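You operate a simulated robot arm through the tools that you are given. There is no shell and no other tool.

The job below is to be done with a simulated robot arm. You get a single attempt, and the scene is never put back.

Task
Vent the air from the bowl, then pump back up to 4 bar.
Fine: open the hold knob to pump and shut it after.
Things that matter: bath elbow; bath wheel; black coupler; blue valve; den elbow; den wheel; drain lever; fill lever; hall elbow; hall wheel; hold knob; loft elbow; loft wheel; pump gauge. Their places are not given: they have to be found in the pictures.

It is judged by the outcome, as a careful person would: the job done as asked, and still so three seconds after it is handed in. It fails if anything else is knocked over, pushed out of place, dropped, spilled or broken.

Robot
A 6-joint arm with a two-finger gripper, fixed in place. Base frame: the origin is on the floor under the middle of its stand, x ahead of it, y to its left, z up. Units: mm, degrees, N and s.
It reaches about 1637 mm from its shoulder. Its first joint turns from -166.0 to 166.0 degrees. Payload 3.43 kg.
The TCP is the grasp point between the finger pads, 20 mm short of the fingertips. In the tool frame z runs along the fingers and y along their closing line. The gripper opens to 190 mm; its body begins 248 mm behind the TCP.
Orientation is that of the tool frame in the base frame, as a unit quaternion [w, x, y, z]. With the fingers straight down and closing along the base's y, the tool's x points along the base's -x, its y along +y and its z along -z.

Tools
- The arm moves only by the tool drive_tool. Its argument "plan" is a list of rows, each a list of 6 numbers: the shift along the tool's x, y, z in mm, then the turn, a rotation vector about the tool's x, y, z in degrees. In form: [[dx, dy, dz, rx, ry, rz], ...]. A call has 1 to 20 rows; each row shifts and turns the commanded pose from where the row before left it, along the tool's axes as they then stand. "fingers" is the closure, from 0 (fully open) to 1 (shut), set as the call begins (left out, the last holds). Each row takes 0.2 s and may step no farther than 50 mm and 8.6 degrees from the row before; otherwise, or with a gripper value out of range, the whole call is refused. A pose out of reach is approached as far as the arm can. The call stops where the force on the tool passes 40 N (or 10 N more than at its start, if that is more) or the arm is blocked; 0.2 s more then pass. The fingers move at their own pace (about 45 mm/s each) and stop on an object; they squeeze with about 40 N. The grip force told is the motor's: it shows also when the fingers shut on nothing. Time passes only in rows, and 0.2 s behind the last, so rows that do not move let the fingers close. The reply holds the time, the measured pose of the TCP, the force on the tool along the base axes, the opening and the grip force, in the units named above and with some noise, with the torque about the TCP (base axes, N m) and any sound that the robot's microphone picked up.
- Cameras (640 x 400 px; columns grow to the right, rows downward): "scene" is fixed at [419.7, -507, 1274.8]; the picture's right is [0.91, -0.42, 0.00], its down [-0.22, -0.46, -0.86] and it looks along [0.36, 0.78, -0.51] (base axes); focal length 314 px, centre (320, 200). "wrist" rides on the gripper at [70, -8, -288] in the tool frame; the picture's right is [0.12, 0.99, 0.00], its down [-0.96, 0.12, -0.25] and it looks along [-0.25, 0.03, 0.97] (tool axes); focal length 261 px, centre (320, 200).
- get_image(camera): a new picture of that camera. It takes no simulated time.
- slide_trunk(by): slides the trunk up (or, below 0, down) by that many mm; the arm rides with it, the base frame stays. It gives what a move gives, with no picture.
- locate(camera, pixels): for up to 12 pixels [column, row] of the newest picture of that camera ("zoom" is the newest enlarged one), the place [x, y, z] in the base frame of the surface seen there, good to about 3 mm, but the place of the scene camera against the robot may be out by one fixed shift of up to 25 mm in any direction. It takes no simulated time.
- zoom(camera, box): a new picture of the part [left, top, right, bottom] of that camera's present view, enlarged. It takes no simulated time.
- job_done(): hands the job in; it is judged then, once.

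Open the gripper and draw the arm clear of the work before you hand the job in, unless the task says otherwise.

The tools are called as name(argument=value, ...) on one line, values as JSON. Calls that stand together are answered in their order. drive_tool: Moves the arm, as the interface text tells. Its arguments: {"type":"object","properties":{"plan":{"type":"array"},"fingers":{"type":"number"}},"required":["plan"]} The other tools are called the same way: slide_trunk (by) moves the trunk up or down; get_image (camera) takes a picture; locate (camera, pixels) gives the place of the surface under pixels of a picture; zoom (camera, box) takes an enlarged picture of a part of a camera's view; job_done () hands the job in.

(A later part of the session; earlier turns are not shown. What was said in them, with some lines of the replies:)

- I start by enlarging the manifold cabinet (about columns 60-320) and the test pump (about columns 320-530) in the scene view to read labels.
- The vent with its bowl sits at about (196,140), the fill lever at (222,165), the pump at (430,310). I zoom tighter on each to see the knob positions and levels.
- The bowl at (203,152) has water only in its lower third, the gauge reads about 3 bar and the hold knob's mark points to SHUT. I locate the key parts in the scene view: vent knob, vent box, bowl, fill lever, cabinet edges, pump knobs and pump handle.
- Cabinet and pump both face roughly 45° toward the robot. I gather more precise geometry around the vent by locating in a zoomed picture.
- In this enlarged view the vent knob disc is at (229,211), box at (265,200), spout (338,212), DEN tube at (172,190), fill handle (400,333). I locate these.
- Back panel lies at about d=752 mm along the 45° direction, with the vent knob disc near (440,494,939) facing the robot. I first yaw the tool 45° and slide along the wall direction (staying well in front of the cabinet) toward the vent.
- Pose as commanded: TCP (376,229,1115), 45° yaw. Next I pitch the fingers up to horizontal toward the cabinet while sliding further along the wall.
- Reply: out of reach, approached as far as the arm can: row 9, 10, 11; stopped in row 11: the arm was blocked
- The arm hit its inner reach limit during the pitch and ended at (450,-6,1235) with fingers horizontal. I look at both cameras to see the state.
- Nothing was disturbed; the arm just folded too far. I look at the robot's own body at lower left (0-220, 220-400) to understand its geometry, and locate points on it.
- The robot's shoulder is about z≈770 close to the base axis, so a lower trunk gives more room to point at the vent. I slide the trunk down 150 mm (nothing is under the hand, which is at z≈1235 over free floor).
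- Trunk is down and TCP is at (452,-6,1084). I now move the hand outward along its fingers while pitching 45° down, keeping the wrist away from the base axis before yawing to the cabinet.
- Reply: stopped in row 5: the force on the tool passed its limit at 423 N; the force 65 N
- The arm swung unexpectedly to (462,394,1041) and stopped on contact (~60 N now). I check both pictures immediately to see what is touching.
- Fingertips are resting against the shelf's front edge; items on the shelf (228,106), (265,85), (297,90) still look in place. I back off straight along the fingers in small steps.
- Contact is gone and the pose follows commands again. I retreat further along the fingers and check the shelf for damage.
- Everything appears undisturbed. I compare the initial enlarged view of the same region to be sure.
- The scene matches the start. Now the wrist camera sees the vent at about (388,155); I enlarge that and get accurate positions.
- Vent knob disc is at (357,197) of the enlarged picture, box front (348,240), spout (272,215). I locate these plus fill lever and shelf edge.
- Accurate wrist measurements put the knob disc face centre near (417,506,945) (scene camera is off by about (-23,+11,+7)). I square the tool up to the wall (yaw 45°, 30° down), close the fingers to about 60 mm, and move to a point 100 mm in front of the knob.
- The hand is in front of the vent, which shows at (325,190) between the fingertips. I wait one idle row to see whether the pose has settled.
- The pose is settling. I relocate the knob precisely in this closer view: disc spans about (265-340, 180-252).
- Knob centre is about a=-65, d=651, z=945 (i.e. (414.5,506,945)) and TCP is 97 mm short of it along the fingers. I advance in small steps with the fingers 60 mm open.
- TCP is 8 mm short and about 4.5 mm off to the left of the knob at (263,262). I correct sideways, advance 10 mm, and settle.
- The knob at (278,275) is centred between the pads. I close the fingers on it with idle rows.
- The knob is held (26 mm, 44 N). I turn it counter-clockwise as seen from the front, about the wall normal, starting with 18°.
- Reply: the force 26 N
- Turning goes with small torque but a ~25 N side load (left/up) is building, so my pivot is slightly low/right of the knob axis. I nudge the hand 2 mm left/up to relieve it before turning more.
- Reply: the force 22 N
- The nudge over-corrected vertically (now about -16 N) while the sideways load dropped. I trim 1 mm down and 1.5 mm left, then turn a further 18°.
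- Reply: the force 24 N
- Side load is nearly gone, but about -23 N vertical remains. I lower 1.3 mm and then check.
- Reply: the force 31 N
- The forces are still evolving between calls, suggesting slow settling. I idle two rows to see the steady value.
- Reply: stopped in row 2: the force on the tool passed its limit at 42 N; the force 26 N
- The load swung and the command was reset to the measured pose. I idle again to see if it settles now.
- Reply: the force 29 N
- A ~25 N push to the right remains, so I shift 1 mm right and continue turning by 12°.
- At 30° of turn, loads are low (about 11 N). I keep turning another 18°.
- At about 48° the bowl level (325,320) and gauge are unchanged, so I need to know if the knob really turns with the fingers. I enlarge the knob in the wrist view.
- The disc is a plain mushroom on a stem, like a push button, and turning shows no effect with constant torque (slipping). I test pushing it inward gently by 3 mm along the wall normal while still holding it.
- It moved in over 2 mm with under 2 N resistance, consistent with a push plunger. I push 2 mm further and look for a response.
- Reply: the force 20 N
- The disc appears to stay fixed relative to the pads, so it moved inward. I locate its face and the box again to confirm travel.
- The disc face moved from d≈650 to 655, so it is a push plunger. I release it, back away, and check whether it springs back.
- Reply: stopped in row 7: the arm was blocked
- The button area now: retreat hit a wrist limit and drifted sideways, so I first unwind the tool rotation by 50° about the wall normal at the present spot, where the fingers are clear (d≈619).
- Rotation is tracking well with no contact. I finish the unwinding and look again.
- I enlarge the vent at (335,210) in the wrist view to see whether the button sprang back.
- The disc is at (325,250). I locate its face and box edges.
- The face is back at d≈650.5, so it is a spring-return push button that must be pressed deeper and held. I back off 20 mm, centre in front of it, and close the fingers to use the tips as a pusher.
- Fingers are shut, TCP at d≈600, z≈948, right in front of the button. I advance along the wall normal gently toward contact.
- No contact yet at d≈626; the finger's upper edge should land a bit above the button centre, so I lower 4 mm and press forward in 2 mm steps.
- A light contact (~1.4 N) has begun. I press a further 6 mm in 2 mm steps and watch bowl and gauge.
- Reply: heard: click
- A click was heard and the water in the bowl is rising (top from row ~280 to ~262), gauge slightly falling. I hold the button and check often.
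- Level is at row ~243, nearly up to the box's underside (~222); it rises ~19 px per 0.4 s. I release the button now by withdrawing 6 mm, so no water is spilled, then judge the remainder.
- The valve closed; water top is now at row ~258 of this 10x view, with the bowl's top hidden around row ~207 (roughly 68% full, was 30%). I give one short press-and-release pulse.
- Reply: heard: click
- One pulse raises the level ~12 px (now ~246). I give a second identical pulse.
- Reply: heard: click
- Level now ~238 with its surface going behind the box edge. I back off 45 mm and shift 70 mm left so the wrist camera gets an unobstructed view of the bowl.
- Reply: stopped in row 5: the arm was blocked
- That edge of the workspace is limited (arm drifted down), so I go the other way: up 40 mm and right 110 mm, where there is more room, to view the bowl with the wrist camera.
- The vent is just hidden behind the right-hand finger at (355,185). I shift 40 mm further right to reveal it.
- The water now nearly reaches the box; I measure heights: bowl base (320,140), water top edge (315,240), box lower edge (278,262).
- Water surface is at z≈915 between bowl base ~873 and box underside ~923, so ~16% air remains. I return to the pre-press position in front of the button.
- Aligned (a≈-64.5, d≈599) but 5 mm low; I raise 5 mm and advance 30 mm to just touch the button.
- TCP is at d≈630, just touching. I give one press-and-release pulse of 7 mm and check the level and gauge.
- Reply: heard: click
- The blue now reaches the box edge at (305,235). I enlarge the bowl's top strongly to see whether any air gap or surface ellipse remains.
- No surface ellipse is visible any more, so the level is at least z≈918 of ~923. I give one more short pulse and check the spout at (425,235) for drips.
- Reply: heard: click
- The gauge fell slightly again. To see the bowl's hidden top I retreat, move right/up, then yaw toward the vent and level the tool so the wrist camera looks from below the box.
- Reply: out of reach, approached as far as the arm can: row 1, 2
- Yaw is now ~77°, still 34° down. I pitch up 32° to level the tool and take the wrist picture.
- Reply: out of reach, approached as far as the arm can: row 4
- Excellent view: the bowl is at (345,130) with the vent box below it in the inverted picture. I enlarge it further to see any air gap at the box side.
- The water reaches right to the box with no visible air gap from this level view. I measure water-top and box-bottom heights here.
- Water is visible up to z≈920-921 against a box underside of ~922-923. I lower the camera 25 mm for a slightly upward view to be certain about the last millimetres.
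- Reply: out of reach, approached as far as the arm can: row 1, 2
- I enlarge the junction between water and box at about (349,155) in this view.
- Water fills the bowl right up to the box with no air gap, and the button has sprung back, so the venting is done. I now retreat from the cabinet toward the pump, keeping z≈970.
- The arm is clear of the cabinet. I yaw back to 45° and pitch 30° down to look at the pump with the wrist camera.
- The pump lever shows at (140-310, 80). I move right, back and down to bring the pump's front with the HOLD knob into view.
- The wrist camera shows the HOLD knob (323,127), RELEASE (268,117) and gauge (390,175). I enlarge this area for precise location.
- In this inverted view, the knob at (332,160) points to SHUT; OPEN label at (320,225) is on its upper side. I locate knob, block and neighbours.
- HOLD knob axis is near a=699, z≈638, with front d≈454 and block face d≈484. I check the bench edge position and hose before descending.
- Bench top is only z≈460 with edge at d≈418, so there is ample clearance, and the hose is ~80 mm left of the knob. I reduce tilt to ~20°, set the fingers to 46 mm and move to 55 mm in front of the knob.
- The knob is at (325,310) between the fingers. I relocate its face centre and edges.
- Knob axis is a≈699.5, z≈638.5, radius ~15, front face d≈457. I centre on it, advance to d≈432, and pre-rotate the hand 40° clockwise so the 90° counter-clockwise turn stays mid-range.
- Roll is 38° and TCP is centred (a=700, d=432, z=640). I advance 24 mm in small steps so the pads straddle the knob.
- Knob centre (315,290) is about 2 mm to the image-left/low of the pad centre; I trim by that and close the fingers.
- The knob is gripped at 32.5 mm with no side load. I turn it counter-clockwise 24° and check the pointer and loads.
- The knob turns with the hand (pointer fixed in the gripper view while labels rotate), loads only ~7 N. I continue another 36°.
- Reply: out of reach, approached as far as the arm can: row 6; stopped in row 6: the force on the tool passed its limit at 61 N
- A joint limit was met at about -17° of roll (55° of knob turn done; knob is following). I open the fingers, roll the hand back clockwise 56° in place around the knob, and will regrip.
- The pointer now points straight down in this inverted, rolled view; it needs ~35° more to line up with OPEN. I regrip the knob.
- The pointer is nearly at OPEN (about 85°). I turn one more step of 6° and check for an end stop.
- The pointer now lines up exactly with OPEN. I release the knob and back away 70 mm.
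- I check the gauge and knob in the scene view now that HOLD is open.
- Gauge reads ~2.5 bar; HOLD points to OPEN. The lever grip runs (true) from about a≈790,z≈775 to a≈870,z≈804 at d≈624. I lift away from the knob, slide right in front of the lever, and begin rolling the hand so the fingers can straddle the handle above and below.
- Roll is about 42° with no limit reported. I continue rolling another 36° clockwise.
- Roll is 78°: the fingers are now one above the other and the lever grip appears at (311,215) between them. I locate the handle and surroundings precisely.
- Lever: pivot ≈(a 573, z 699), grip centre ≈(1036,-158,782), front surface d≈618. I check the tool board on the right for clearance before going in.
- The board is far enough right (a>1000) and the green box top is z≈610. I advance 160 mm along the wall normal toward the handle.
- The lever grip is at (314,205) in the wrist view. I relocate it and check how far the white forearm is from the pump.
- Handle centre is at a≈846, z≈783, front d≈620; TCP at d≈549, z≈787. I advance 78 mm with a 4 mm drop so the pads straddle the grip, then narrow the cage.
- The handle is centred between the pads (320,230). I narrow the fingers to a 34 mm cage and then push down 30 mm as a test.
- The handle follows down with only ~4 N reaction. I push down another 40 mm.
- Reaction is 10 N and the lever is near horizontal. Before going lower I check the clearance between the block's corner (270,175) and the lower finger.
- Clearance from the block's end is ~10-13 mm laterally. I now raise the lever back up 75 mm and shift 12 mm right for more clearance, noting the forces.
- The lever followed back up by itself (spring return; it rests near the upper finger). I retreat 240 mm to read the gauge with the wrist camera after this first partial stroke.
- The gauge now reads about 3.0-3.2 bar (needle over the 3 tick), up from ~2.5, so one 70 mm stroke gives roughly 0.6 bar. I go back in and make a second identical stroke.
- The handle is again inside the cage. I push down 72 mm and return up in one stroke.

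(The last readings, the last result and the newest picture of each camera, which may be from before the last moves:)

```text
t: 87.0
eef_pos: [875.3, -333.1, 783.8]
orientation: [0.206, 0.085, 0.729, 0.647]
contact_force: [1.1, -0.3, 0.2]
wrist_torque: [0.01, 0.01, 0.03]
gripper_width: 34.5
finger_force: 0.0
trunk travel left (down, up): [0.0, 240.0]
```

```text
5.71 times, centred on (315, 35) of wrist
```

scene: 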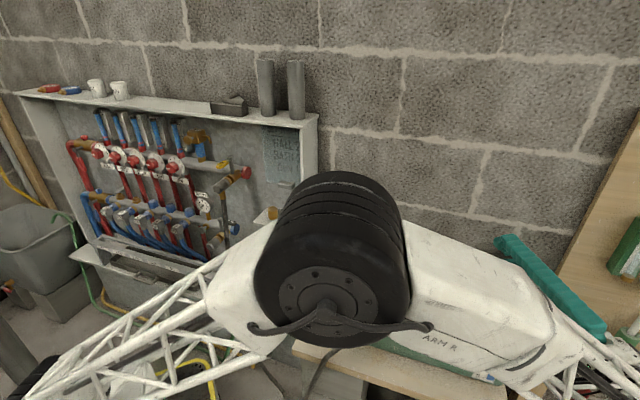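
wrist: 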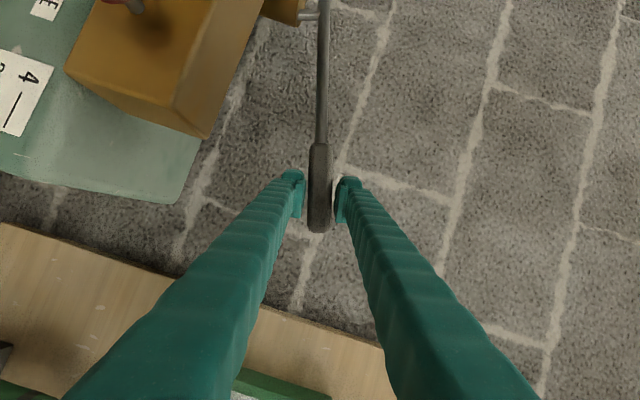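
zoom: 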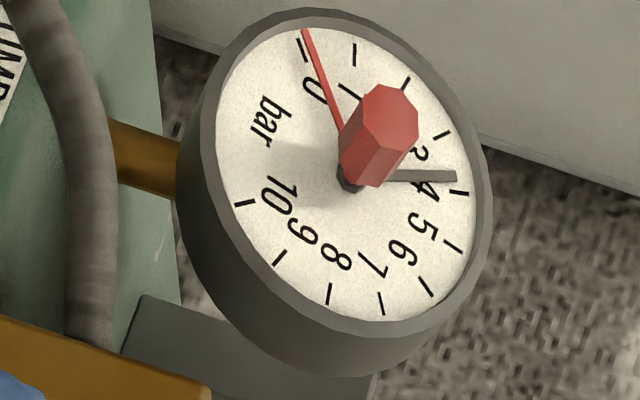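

The needle direction corresponds to roughly 3.8-3.9 bar after correcting for perspective. I enlarge the gauge further for an accurate reading.

zoom(camera="wrist", box=[298, 2, 352, 60])

get_image(camera="scene")

```text
6.90 times, centred on (325, 31) of wrist
```

zoom: 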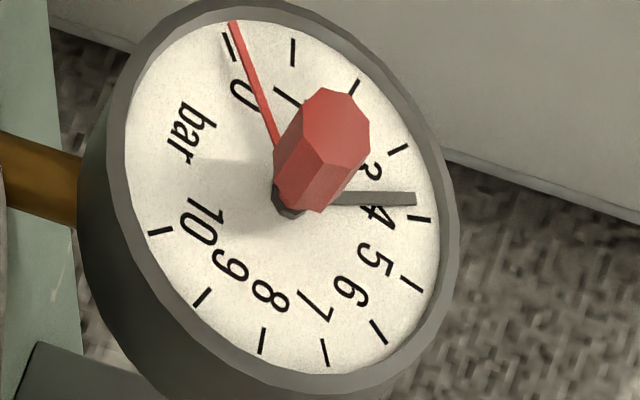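

```text
taken
```

scene: 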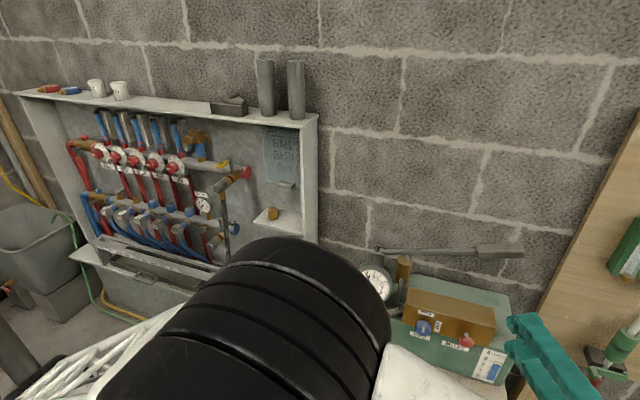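

Measured against its pivot, the needle is at about 3.8 bar, so roughly 0.2 bar (~20 mm of stroke) is missing. I go back in for a small stroke.

drive_tool(plan=[[-14.3, 0.1, 37.2, 0, 0, 0], [-14.3, 0.1, 37.2, 0, 0, 0], [-14.3, 0.1, 37.2, 0, 0, 0], [-14.3, 0.1, 37.2, 0, 0, 0], [-14.3, 0.1, 37.2, 0, 0, 0], [-14.3, 0.1, 37.2, 0, 0, 0], [0, 0, 0, 0, 0, 0], [0, 0, 0, 0, 0, 0]])

drive_tool(plan=[[2.0, -10.1, 0.8, 0, 0, 0], [2.0, -10.1, 0.8, 0, 0, 0], [0, 0, 0, 0, 0, 0]])

```text
t: 88.8
eef_pos: [1047.4, -164.2, 783.4]
orientation: [0.207, 0.085, 0.729, 0.647]
contact_force: [-0.6, -0.4, -0.2]
wrist_torque: [0.03, -0.02, 0.0]
gripper_width: 34.2
finger_force: 0.1
trunk travel left (down, up): [0.0, 240.0]
```

```text
t: 89.5
eef_pos: [1046.6, -164.0, 764.5]
orientation: [0.206, 0.084, 0.729, 0.648]
contact_force: [0.1, -0.3, 2.6]
wrist_torque: [0.02, -0.03, 0.0]
gripper_width: 36.2
finger_force: 1.3
trunk travel left (down, up): [0.0, 240.0]
```

The lever was pressed ~20 mm (2.6 N spring). I return up, retreat and read the gauge again.

drive_tool(plan=[[-2.0, 10.1, -0.8, 0, 0, 0], [-2.0, 10.1, -0.8, 0, 0, 0], [0, 0, 0, 0, 0, 0], [14.3, -0.1, -37.2, 0, 0, 0], [14.3, -0.1, -37.2, 0, 0, 0], [14.3, -0.1, -37.2, 0, 0, 0], [14.3, -0.1, -37.2, 0, 0, 0], [14.3, -0.1, -37.2, 0, 0, 0], [14.3, -0.1, -37.2, 0, 0, 0], [0, 0, 0, 0, 0, 0]])

zoom(camera="wrist", box=[298, 2, 352, 60])

```text
t: 91.8
eef_pos: [880.3, -334.7, 786.5]
orientation: [0.207, 0.085, 0.729, 0.647]
contact_force: [-0.6, 0.2, 0.4]
wrist_torque: [0.01, 0.02, -0.02]
gripper_width: 34.1
finger_force: 0.0
trunk travel left (down, up): [0.0, 240.0]
```

```text
6.90 times, centred on (325, 31) of wrist
```

zoom: 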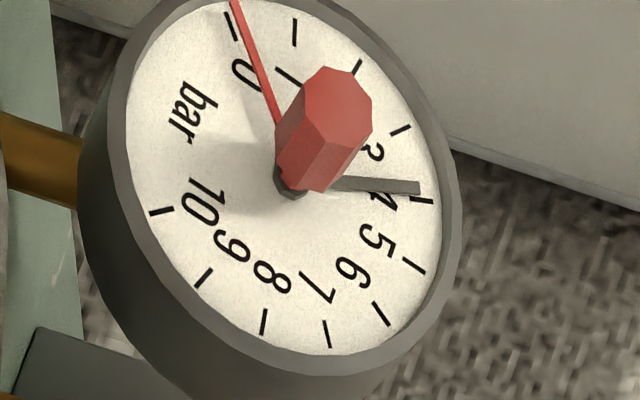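

The needle moved to roughly 3.9 bar. I zoom in much closer on needle and ticks to measure precisely.

zoom(camera="wrist", box=[318, 14, 344, 46])

get_image(camera="wrist")

```text
12.50 times, centred on (331, 30) of wrist
```

zoom: 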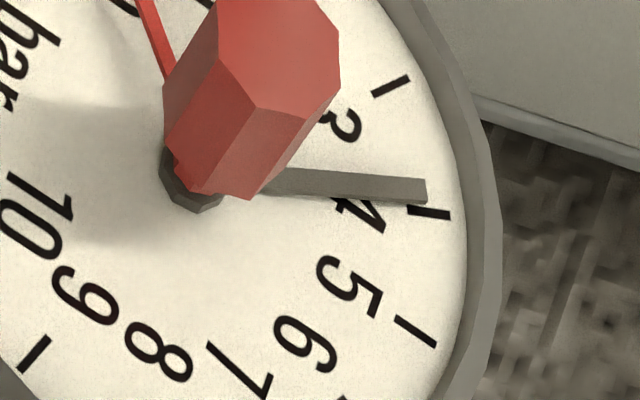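

```text
taken
```

wrist: 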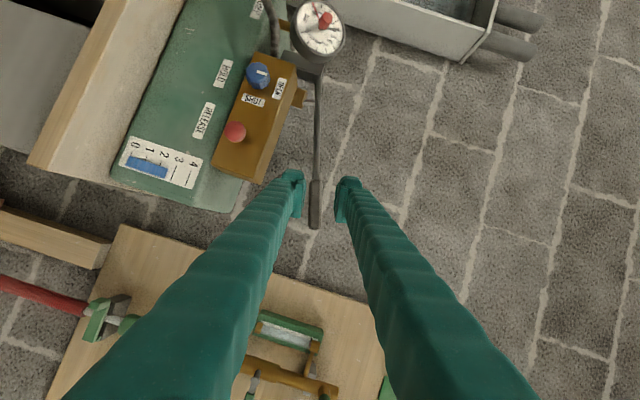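

Careful measurement gives ~3.90 bar (the 20 mm stroke added ~0.1). I make another 20 mm stroke to reach 4.0.

drive_tool(plan=[[-14.3, 0.1, 37.2, 0, 0, 0], [-14.3, 0.1, 37.2, 0, 0, 0], [-14.3, 0.1, 37.2, 0, 0, 0], [-14.3, 0.1, 37.2, 0, 0, 0], [-14.3, 0.1, 37.2, 0, 0, 0], [-14.3, 0.1, 37.2, 0, 0, 0], [0, 0, 0, 0, 0, 0], [0, 0, 0, 0, 0, 0]])

drive_tool(plan=[[2.0, -10.1, 0.8, 0, 0, 0], [2.0, -10.1, 0.8, 0, 0, 0], [0, 0, 0, 0, 0, 0]])

drive_tool(plan=[[-2.0, 10.1, -0.8, 0, 0, 0], [-2.0, 10.1, -0.8, 0, 0, 0], [0, 0, 0, 0, 0, 0], [14.3, -0.1, -37.2, 0, 0, 0], [14.3, -0.1, -37.2, 0, 0, 0], [14.3, -0.1, -37.2, 0, 0, 0], [14.3, -0.1, -37.2, 0, 0, 0], [14.3, -0.1, -37.2, 0, 0, 0], [14.3, -0.1, -37.2, 0, 0, 0], [0, 0, 0, 0, 0, 0]])

zoom(camera="wrist", box=[318, 14, 344, 46])

zoom(camera="wrist", box=[298, 2, 352, 60])

```text
t: 93.5
eef_pos: [1046.9, -163.7, 786.0]
orientation: [0.208, 0.084, 0.73, 0.646]
contact_force: [-0.3, 0.0, -0.8]
wrist_torque: [0.01, 0.0, -0.02]
gripper_width: 34.4
finger_force: 0.0
trunk travel left (down, up): [0.0, 240.0]
```

```text
t: 94.3
eef_pos: [1048.3, -163.4, 765.3]
orientation: [0.207, 0.085, 0.729, 0.647]
contact_force: [-0.5, -0.3, 2.4]
wrist_torque: [0.04, -0.06, 0.01]
gripper_width: 35.8
finger_force: 1.2
trunk travel left (down, up): [0.0, 240.0]
```

```text
t: 96.5
eef_pos: [878.6, -333.1, 784.3]
orientation: [0.207, 0.085, 0.729, 0.646]
contact_force: [0.2, 0.6, 0.1]
wrist_torque: [-0.02, 0.01, -0.01]
gripper_width: 34.3
finger_force: 0.2
trunk travel left (down, up): [0.0, 240.0]
```

```text
12.50 times, centred on (331, 30) of wrist
```

zoom: 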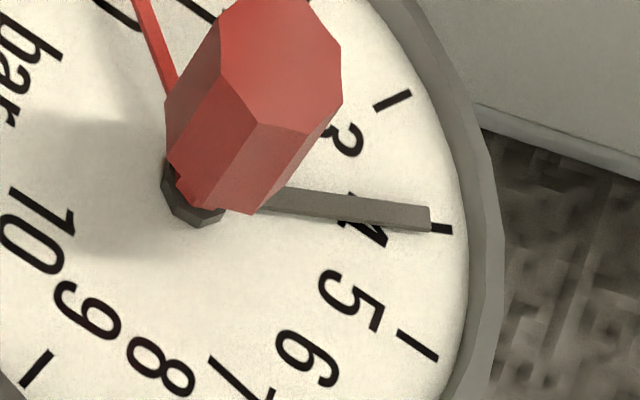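

```text
6.90 times, centred on (325, 31) of wrist
```

zoom: 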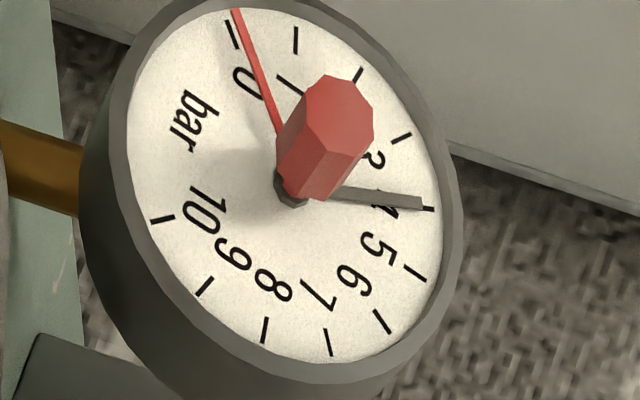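

The needle now lines up with the 4 tick (≈4.0 bar). Next I roll the hand back ~86° so I can grip the HOLD knob with room to turn it clockwise to SHUT.

drive_tool(plan=[[0, 0, 0, 2.8, 0, -7.28], [0, 0, 0, 2.8, 0, -7.28], [0, 0, 0, 2.8, 0, -7.28], [0, 0, 0, 2.8, 0, -7.28], [0, 0, 0, 2.8, 0, -7.28], [0, 0, 0, 2.8, 0, -7.28], [0, 0, 0, 2.8, 0, -7.28], [0, 0, 0, 2.8, 0, -7.28], [0, 0, 0, 2.8, 0, -7.28], [0, 0, 0, 2.8, 0, -7.28], [0, 0, 0, 0, 0, 0]], fingers=0.735)

```text
t: 99.0
eef_pos: [879.5, -333.4, 785.1]
orientation: [0.522, -0.315, 0.763, 0.215]
contact_force: [-0.4, 0.6, -0.8]
wrist_torque: [0.0, -0.02, 0.04]
gripper_width: 50.2
finger_force: 0.1
trunk travel left (down, up): [0.0, 240.0]
```

Roll is back to 0°. I move to the pre-grasp point in front of the HOLD knob (d≈400), staying clear of RELEASE.

drive_tool(plan=[[26.3, 31.6, 13.2, 0, 0, 0], [26.3, 31.6, 13.2, 0, 0, 0], [26.3, 31.6, 13.2, 0, 0, 0], [26.3, 31.6, 13.2, 0, 0, 0], [26.3, 31.6, 13.2, 0, 0, 0], [0, 0, 0, 0, 0, 0], [0, 0, 0, 0, 0, 0]])

zoom(camera="wrist", box=[240, 110, 400, 230])

zoom(camera="scene", box=[340, 230, 540, 390])

zoom(camera="scene", box=[350, 255, 400, 310])

```text
t: 100.5
eef_pos: [778.3, -212.3, 641.5]
orientation: [0.523, -0.315, 0.762, 0.216]
contact_force: [0.2, -1.0, -0.8]
wrist_torque: [0.0, 0.03, 0.02]
gripper_width: 50.5
finger_force: 0.0
trunk travel left (down, up): [0.0, 240.0]
```

```text
3.33 times, centred on (320, 170) of wrist
```

zoom: 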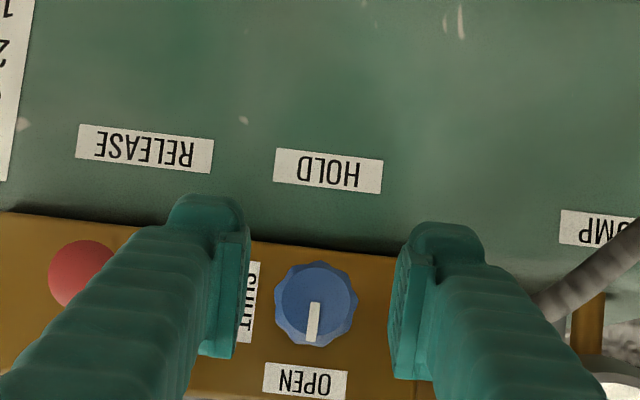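

```text
2.50 times, centred on (440, 310) of scene
```

zoom: 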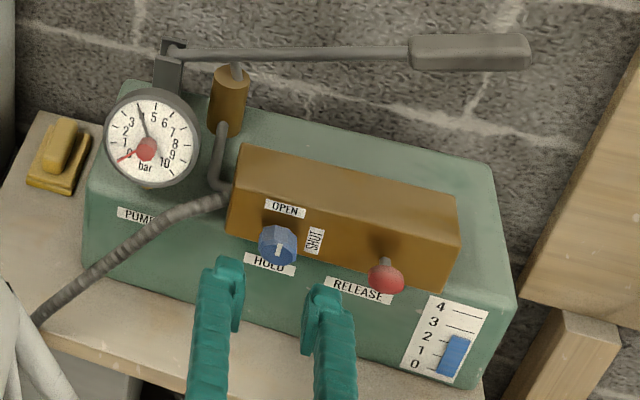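

```text
7.27 times, centred on (375, 282) of scene
```

zoom: 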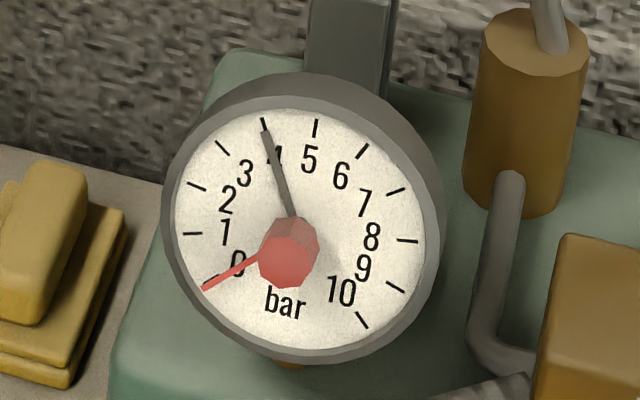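

Scene view confirms the needle right at the 4 tick, and HOLD still OPEN. I roll -10°, centre on the knob (a 699.5, z 638.5), and advance 56 mm to straddle it.

drive_tool(plan=[[0, 0, 0, 1.8, 0, -4.66], [0, 0, 0, 1.8, 0, -4.66], [2.1, 1.4, 0.8, 0, 0, 0], [-6.8, 0, 17.4, 0, 0, 0], [-6.8, 0, 17.4, 0, 0, 0], [0, 0, 0, 0, 0, 0], [0, 0, 0, 0, 0, 0]])

zoom(camera="wrist", box=[240, 110, 400, 230])

```text
t: 102.2
eef_pos: [802.2, -185.7, 637.3]
orientation: [0.548, -0.359, 0.741, 0.149]
contact_force: [-0.9, 0.0, -0.8]
wrist_torque: [0.01, 0.0, 0.0]
gripper_width: 50.1
finger_force: 0.0
trunk travel left (down, up): [0.0, 240.0]
```

```text
3.33 times, centred on (320, 170) of wrist
```

zoom: 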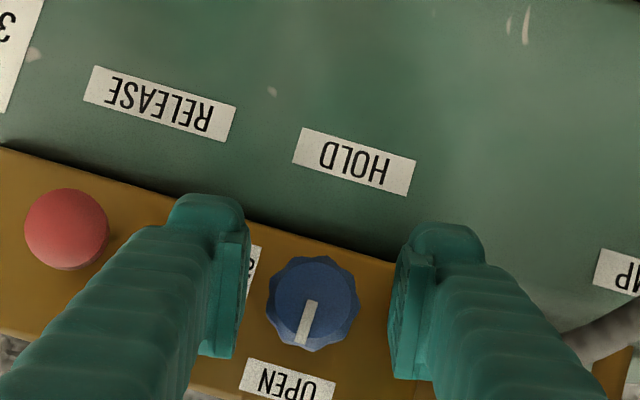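

Centred at (313,303). I advance the last 20 mm and check the alignment.

drive_tool(plan=[[-3.6, -0.7, 9.3, 0, 0, 0], [-3.6, -0.7, 9.3, 0, 0, 0], [0, 0, 0, 0, 0, 0], [0, 0, 0, 0, 0, 0]])

zoom(camera="wrist", box=[240, 110, 400, 230])

```text
t: 103.2
eef_pos: [817.8, -171.9, 637.2]
orientation: [0.548, -0.36, 0.741, 0.149]
contact_force: [0.3, -0.2, -0.2]
wrist_torque: [0.0, 0.03, -0.02]
gripper_width: 50.2
finger_force: 0.1
trunk travel left (down, up): [0.0, 240.0]
```

```text
3.33 times, centred on (320, 170) of wrist
```

zoom: 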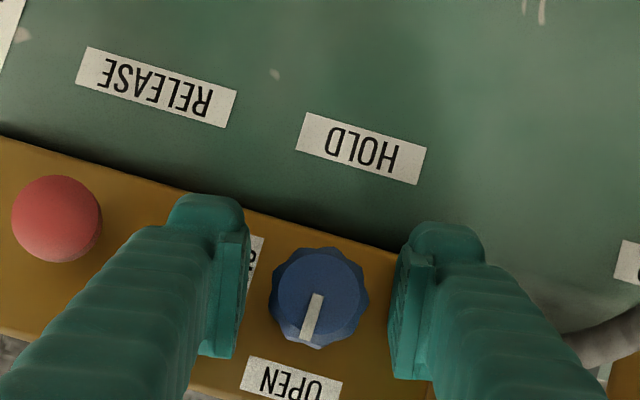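

TCP is at a=699.7, d=457, z=637 with the knob centred. I close the fingers on it.

drive_tool(plan=[[0, 0, 0, 0, 0, 0], [0, 0, 0, 0, 0, 0], [0, 0, 0, 0, 0, 0]], fingers=1.0)

drive_tool(plan=[[0, 0, 0, -2.1, 0, 5.6], [0, 0, 0, -2.1, 0, 5.6], [0, 0, 0, -2.1, 0, 5.6], [0, 0, 0, -2.1, 0, 5.6], [0, 0, 0, 0, 0, 0]])

zoom(camera="wrist", box=[240, 110, 400, 230])

```text
t: 104.0
eef_pos: [816.9, -173.1, 638.3]
orientation: [0.548, -0.359, 0.741, 0.148]
contact_force: [4.3, -1.3, 0.3]
wrist_torque: [-0.01, 0.01, 0.01]
gripper_width: 32.2
finger_force: 45.2
trunk travel left (down, up): [0.0, 240.0]
```

```text
t: 105.2
eef_pos: [817.7, -171.5, 638.7]
orientation: [0.48, -0.248, 0.784, 0.306]
contact_force: [6.8, -4.6, 11.6]
wrist_torque: [-0.05, 0.01, -0.07]
gripper_width: 32.2
finger_force: 45.5
trunk travel left (down, up): [0.0, 240.0]
```

```text
3.33 times, centred on (320, 170) of wrist
```

zoom: 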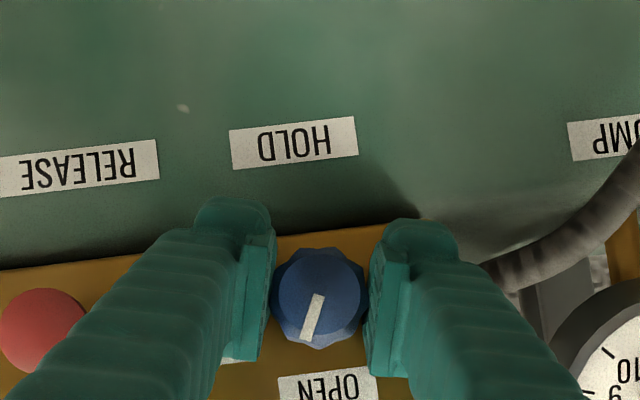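

The knob turns clockwise with the hand (24° so far), load ~14 N. I trim slightly and continue 30°.

drive_tool(plan=[[0, 0.4, 0, -2.1, 0, 5.6], [0, 0, 0, -2.1, 0, 5.6], [0, 0, 0, -2.1, 0, 5.6], [0, 0, 0, -2.1, 0, 5.6], [0, 0, 0, -2.1, 0, 5.6], [0, 0, 0, 0, 0, 0]])

zoom(camera="wrist", box=[240, 110, 400, 230])

```text
t: 106.5
eef_pos: [817.8, -172.7, 638.1]
orientation: [0.367, -0.093, 0.789, 0.483]
contact_force: [11.1, -6.5, 16.5]
wrist_torque: [0.08, -0.11, -0.06]
gripper_width: 32.2
finger_force: 44.5
trunk travel left (down, up): [0.0, 240.0]
```

```text
3.33 times, centred on (320, 170) of wrist
```

zoom: 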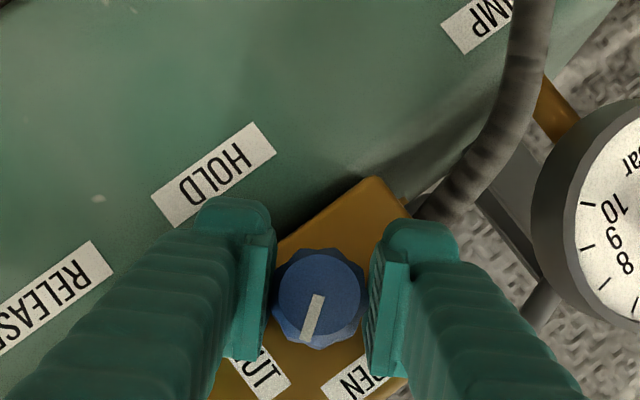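

54° done; loads ~21 N, so I shift slightly up/right to relieve, and continue the remaining turn in steps.

drive_tool(plan=[[-0.8, 0.1, -0.3, -2.1, 0, 5.6], [0, 0, 0, -2.1, 0, 5.6], [0, 0, 0, -2.1, 0, 5.6], [0, 0, 0, -2.1, 0, 5.6], [0, 0, 0, 0, 0, 0]])

zoom(camera="wrist", box=[240, 110, 400, 230])

```text
t: 107.8
eef_pos: [816.0, -171.7, 638.9]
orientation: [0.258, 0.035, 0.756, 0.601]
contact_force: [-7.9, -0.9, -1.2]
wrist_torque: [0.03, -0.01, 0.0]
gripper_width: 32.0
finger_force: 44.6
trunk travel left (down, up): [0.0, 240.0]
```

```text
3.33 times, centred on (320, 170) of wrist
```

zoom: 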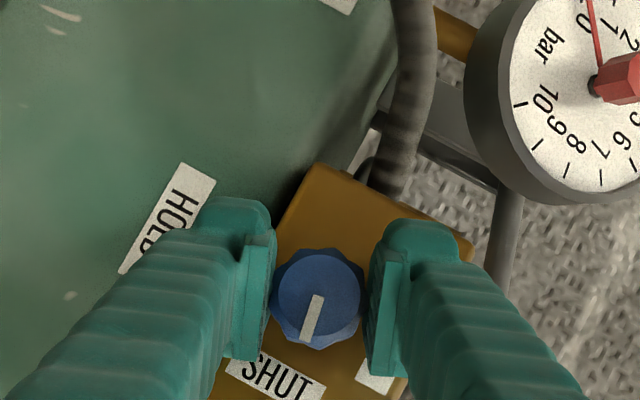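

78° done; the pointer needs ~11° more to be fully at SHUT. I turn two more steps.

drive_tool(plan=[[0, 0, 0, -2.1, 0, 5.6], [0, 0, 0, -2.1, 0, 5.6], [0, 0, 0, 0, 0, 0]])

zoom(camera="wrist", box=[240, 110, 400, 230])

get_image(camera="wrist")

```text
t: 108.5
eef_pos: [817.5, -172.1, 638.2]
orientation: [0.2, 0.098, 0.725, 0.651]
contact_force: [-13.5, 0.7, -1.1]
wrist_torque: [-0.48, -0.41, 0.21]
gripper_width: 32.3
finger_force: 45.6
trunk travel left (down, up): [0.0, 240.0]
```

```text
3.33 times, centred on (320, 170) of wrist
```

zoom: 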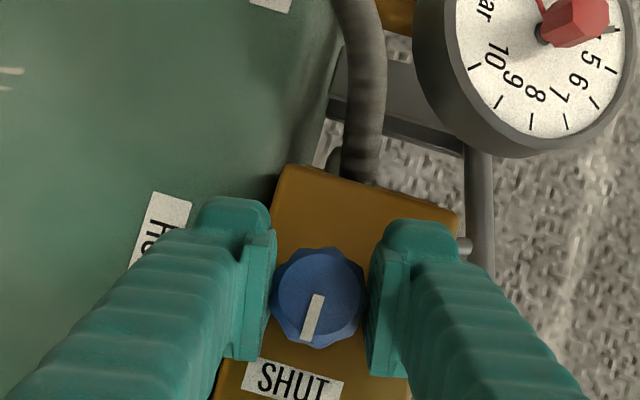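

```text
taken
```

wrist: 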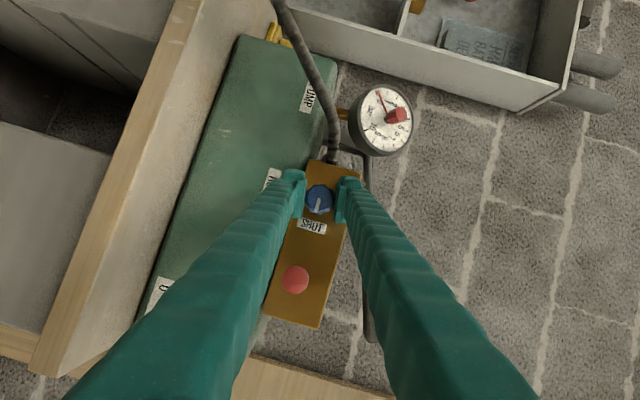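

Torque of ~0.6 N·m shows the SHUT end stop has been reached. I open the fingers and retreat 90 mm straight back.

drive_tool(plan=[[0, 0, 0, 0, 0, 0], [0, 0, 0, 0, 0, 0], [0, 0, 0, 0, 0, 0], [10.9, 0, -28, 0, 0, 0], [10.9, 0, -28, 0, 0, 0], [10.9, 0, -28, 0, 0, 0], [0, 0, 0, 0, 0, 0]], fingers=0.7)

get_image(camera="wrist")

zoom(camera="wrist", box=[260, 60, 440, 240])

get_image(camera="scene")

```text
t: 110.2
eef_pos: [752.2, -234.6, 637.5]
orientation: [0.2, 0.098, 0.725, 0.651]
contact_force: [-0.3, -0.2, -0.6]
wrist_torque: [-0.02, 0.01, -0.01]
gripper_width: 56.8
finger_force: 0.1
trunk travel left (down, up): [0.0, 240.0]
```

```text
taken
```

wrist: 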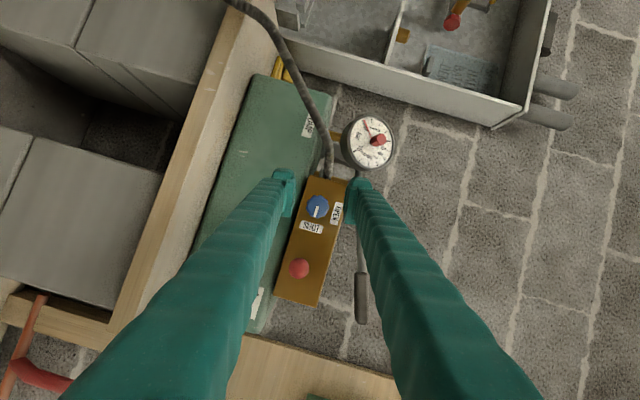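

```text
2.22 times, centred on (350, 150) of wrist
```

zoom: 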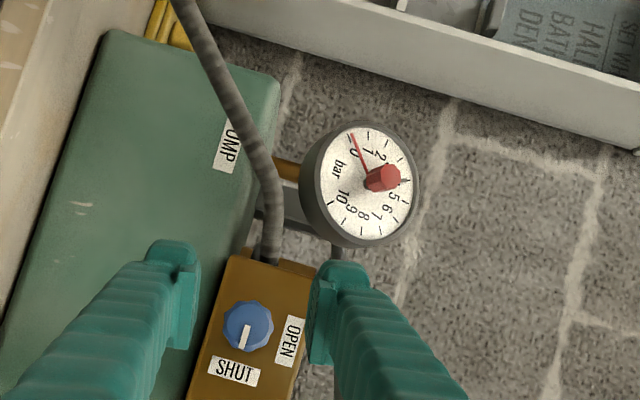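

```text
taken
```

scene: 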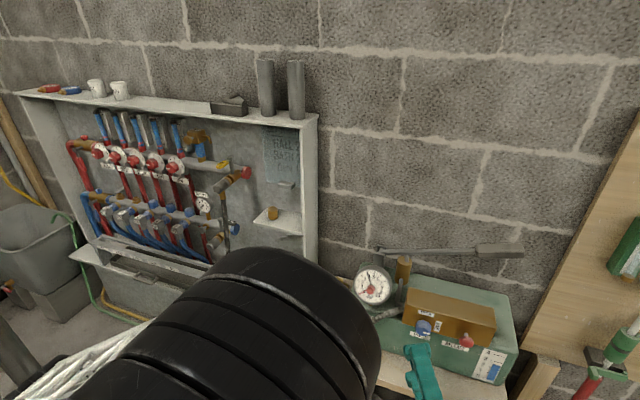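

HOLD points to SHUT and the gauge is seen nearly frontally at (368,143). I zoom on the gauge, the knob and the bowl for final verification.

zoom(camera="wrist", box=[338, 110, 400, 176])

zoom(camera="scene", box=[350, 255, 400, 310])

zoom(camera="scene", box=[180, 120, 220, 160])

zoom(camera="scene", box=[400, 290, 480, 355])

```text
6.06 times, centred on (369, 143) of wrist
```

zoom: 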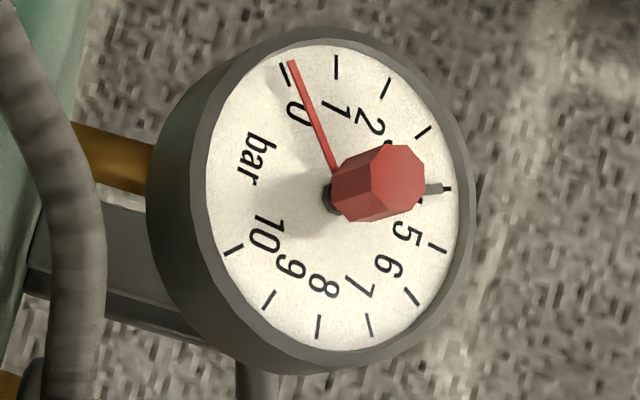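

```text
7.27 times, centred on (375, 282) of scene
```

zoom: 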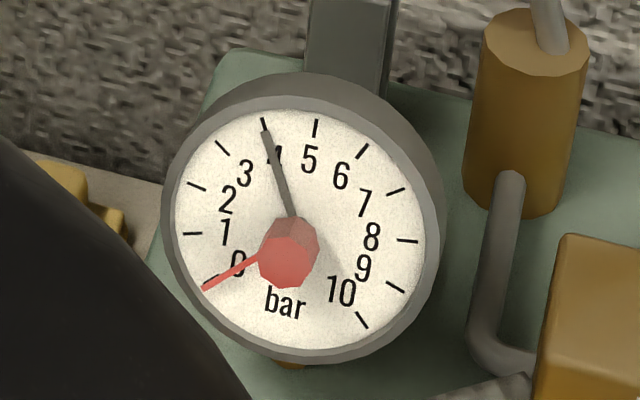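

```text
10.00 times, centred on (200, 140) of scene
```

zoom: 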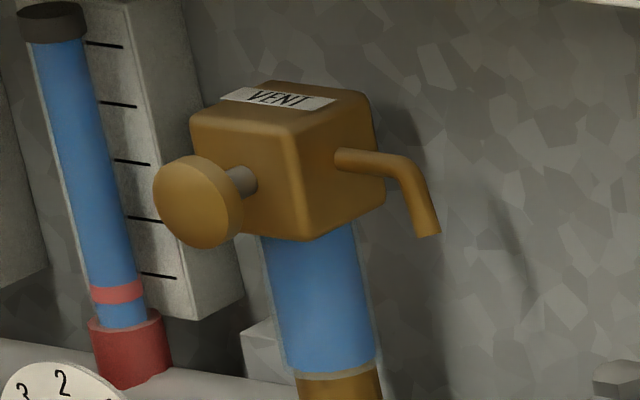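

```text
6.15 times, centred on (440, 322) of scene
```

zoom: 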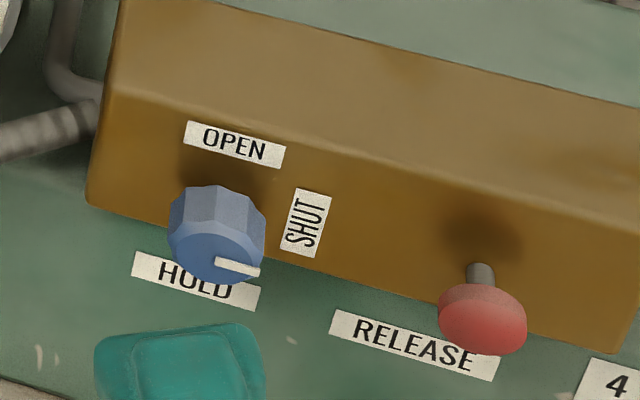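

All verified: gauge at the 4 tick, HOLD at SHUT as it was originally, bowl full of water, vent button out. I now draw the arm up and back from the pump and open the gripper.

drive_tool(plan=[[0.8, 39.3, -21.4, 0, 0, 0], [0.8, 39.3, -21.4, 0, 0, 0], [0.8, 39.3, -21.4, 0, 0, 0], [0.8, 39.3, -21.4, 0, 0, 0], [0.8, 39.3, -21.4, 0, 0, 0], [0.8, 39.3, -21.4, 0, 0, 0], [0.8, 39.3, -21.4, 0, 0, 0], [0, 0, 0, 0, 0, 0]])

drive_tool(plan=[[0, 0, 0, 0, 0, 0], [0, 0, 0, 0, 0, 0], [0, 0, 0, 0, 0, 0], [0, 0, 0, 0, 0, 0], [0, 0, 0, 0, 0, 0], [0, 0, 0, 0, 0, 0], [0, 0, 0, 0, 0, 0], [0, 0, 0, 0, 0, 0]], fingers=0.0)

get_image(camera="scene")

get_image(camera="wrist")

```text
t: 112.0
eef_pos: [652.7, -329.7, 918.5]
orientation: [0.2, 0.098, 0.726, 0.651]
contact_force: [-0.8, -0.3, -0.1]
wrist_torque: [-0.03, 0.0, -0.04]
gripper_width: 57.1
finger_force: 0.0
trunk travel left (down, up): [0.0, 240.0]
```

```text
t: 113.8
eef_pos: [653.1, -329.3, 919.5]
orientation: [0.2, 0.097, 0.726, 0.651]
contact_force: [0.3, -0.9, -0.4]
wrist_torque: [0.03, -0.05, 0.01]
gripper_width: 190.1
finger_force: 0.1
trunk travel left (down, up): [0.0, 240.0]
```

```text
taken
```

scene: 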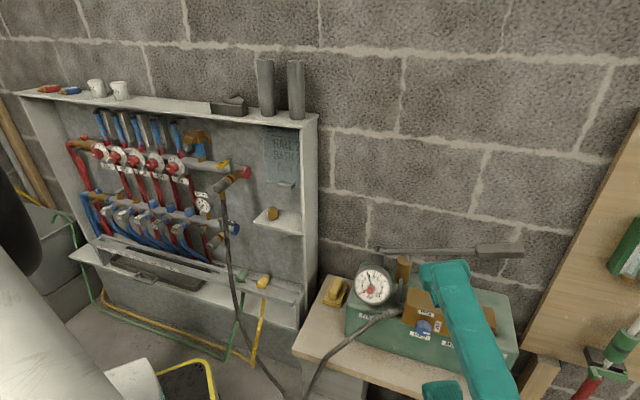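

```text
taken
```

wrist: 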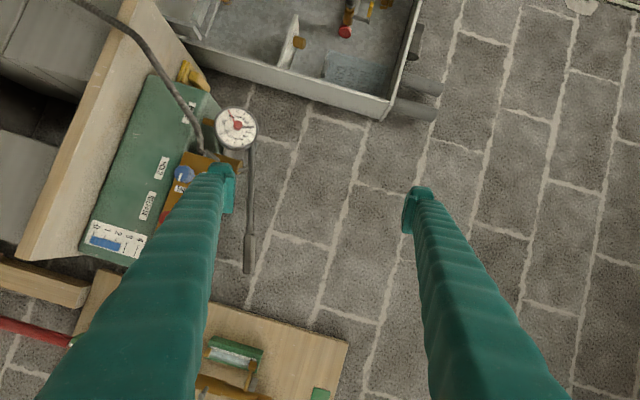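

The arm is clear and the gripper open. I do a last check of the gauge, the cabinet and the floor beneath the vent.

zoom(camera="scene", box=[350, 255, 400, 310])

zoom(camera="scene", box=[60, 90, 320, 290])

zoom(camera="scene", box=[192, 136, 214, 158])

```text
7.27 times, centred on (375, 282) of scene
```

zoom: 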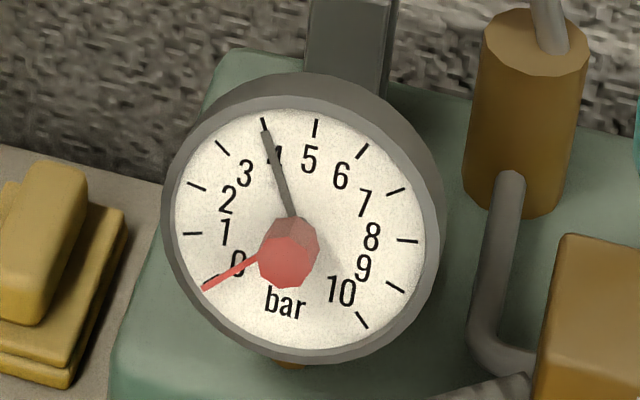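

```text
2.00 times, centred on (190, 190) of scene
```

zoom: 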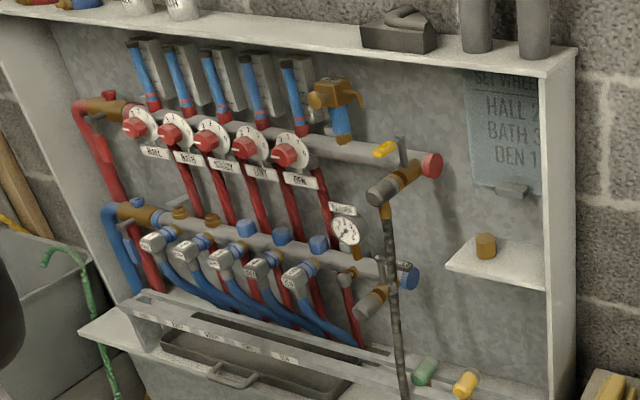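

```text
16.00 times, centred on (203, 147) of scene
```

zoom: 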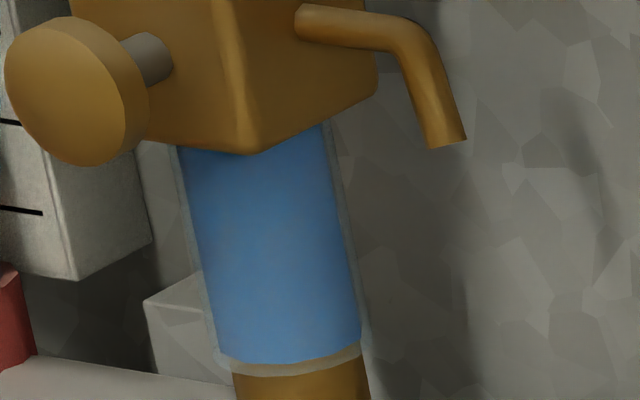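

Gauge is steady at 4 bar, HOLD is SHUT, the bowl is full with no drips, and everything else is as it was at the start. I hand the job in.

job_done()

```text
The job is handed in.
```

The job is handed in: the air is out of the bowl as far as I could see, and the system is pumped back up to 4 bar. The gauge needle sat on the 4 mark and held steady.

- **Venting:** The vent is a spring-return push button. I pressed it in short bursts until the water reached the underside of the vent box. The last millimetre or two of the bowl is hidden there. I saw no drips from the spout.
- **Pumping:** Venting dropped the gauge from about 3 bar to about 2.5. I turned the hold knob to OPEN and pumped with two long strokes and two short ones. Then I turned the knob back to its SHUT stop.
- **One contact:** Early on the arm swung unexpectedly and the fingertips hit the front edge of the cabinet shelf hard, briefly reading 423 N. I backed off straight away. In pictures compared with the start, nothing on the shelf or in the cabinet had moved or broken.

The gripper is open and the arm is clear of the work. The trunk is still 150 mm lower than it started.
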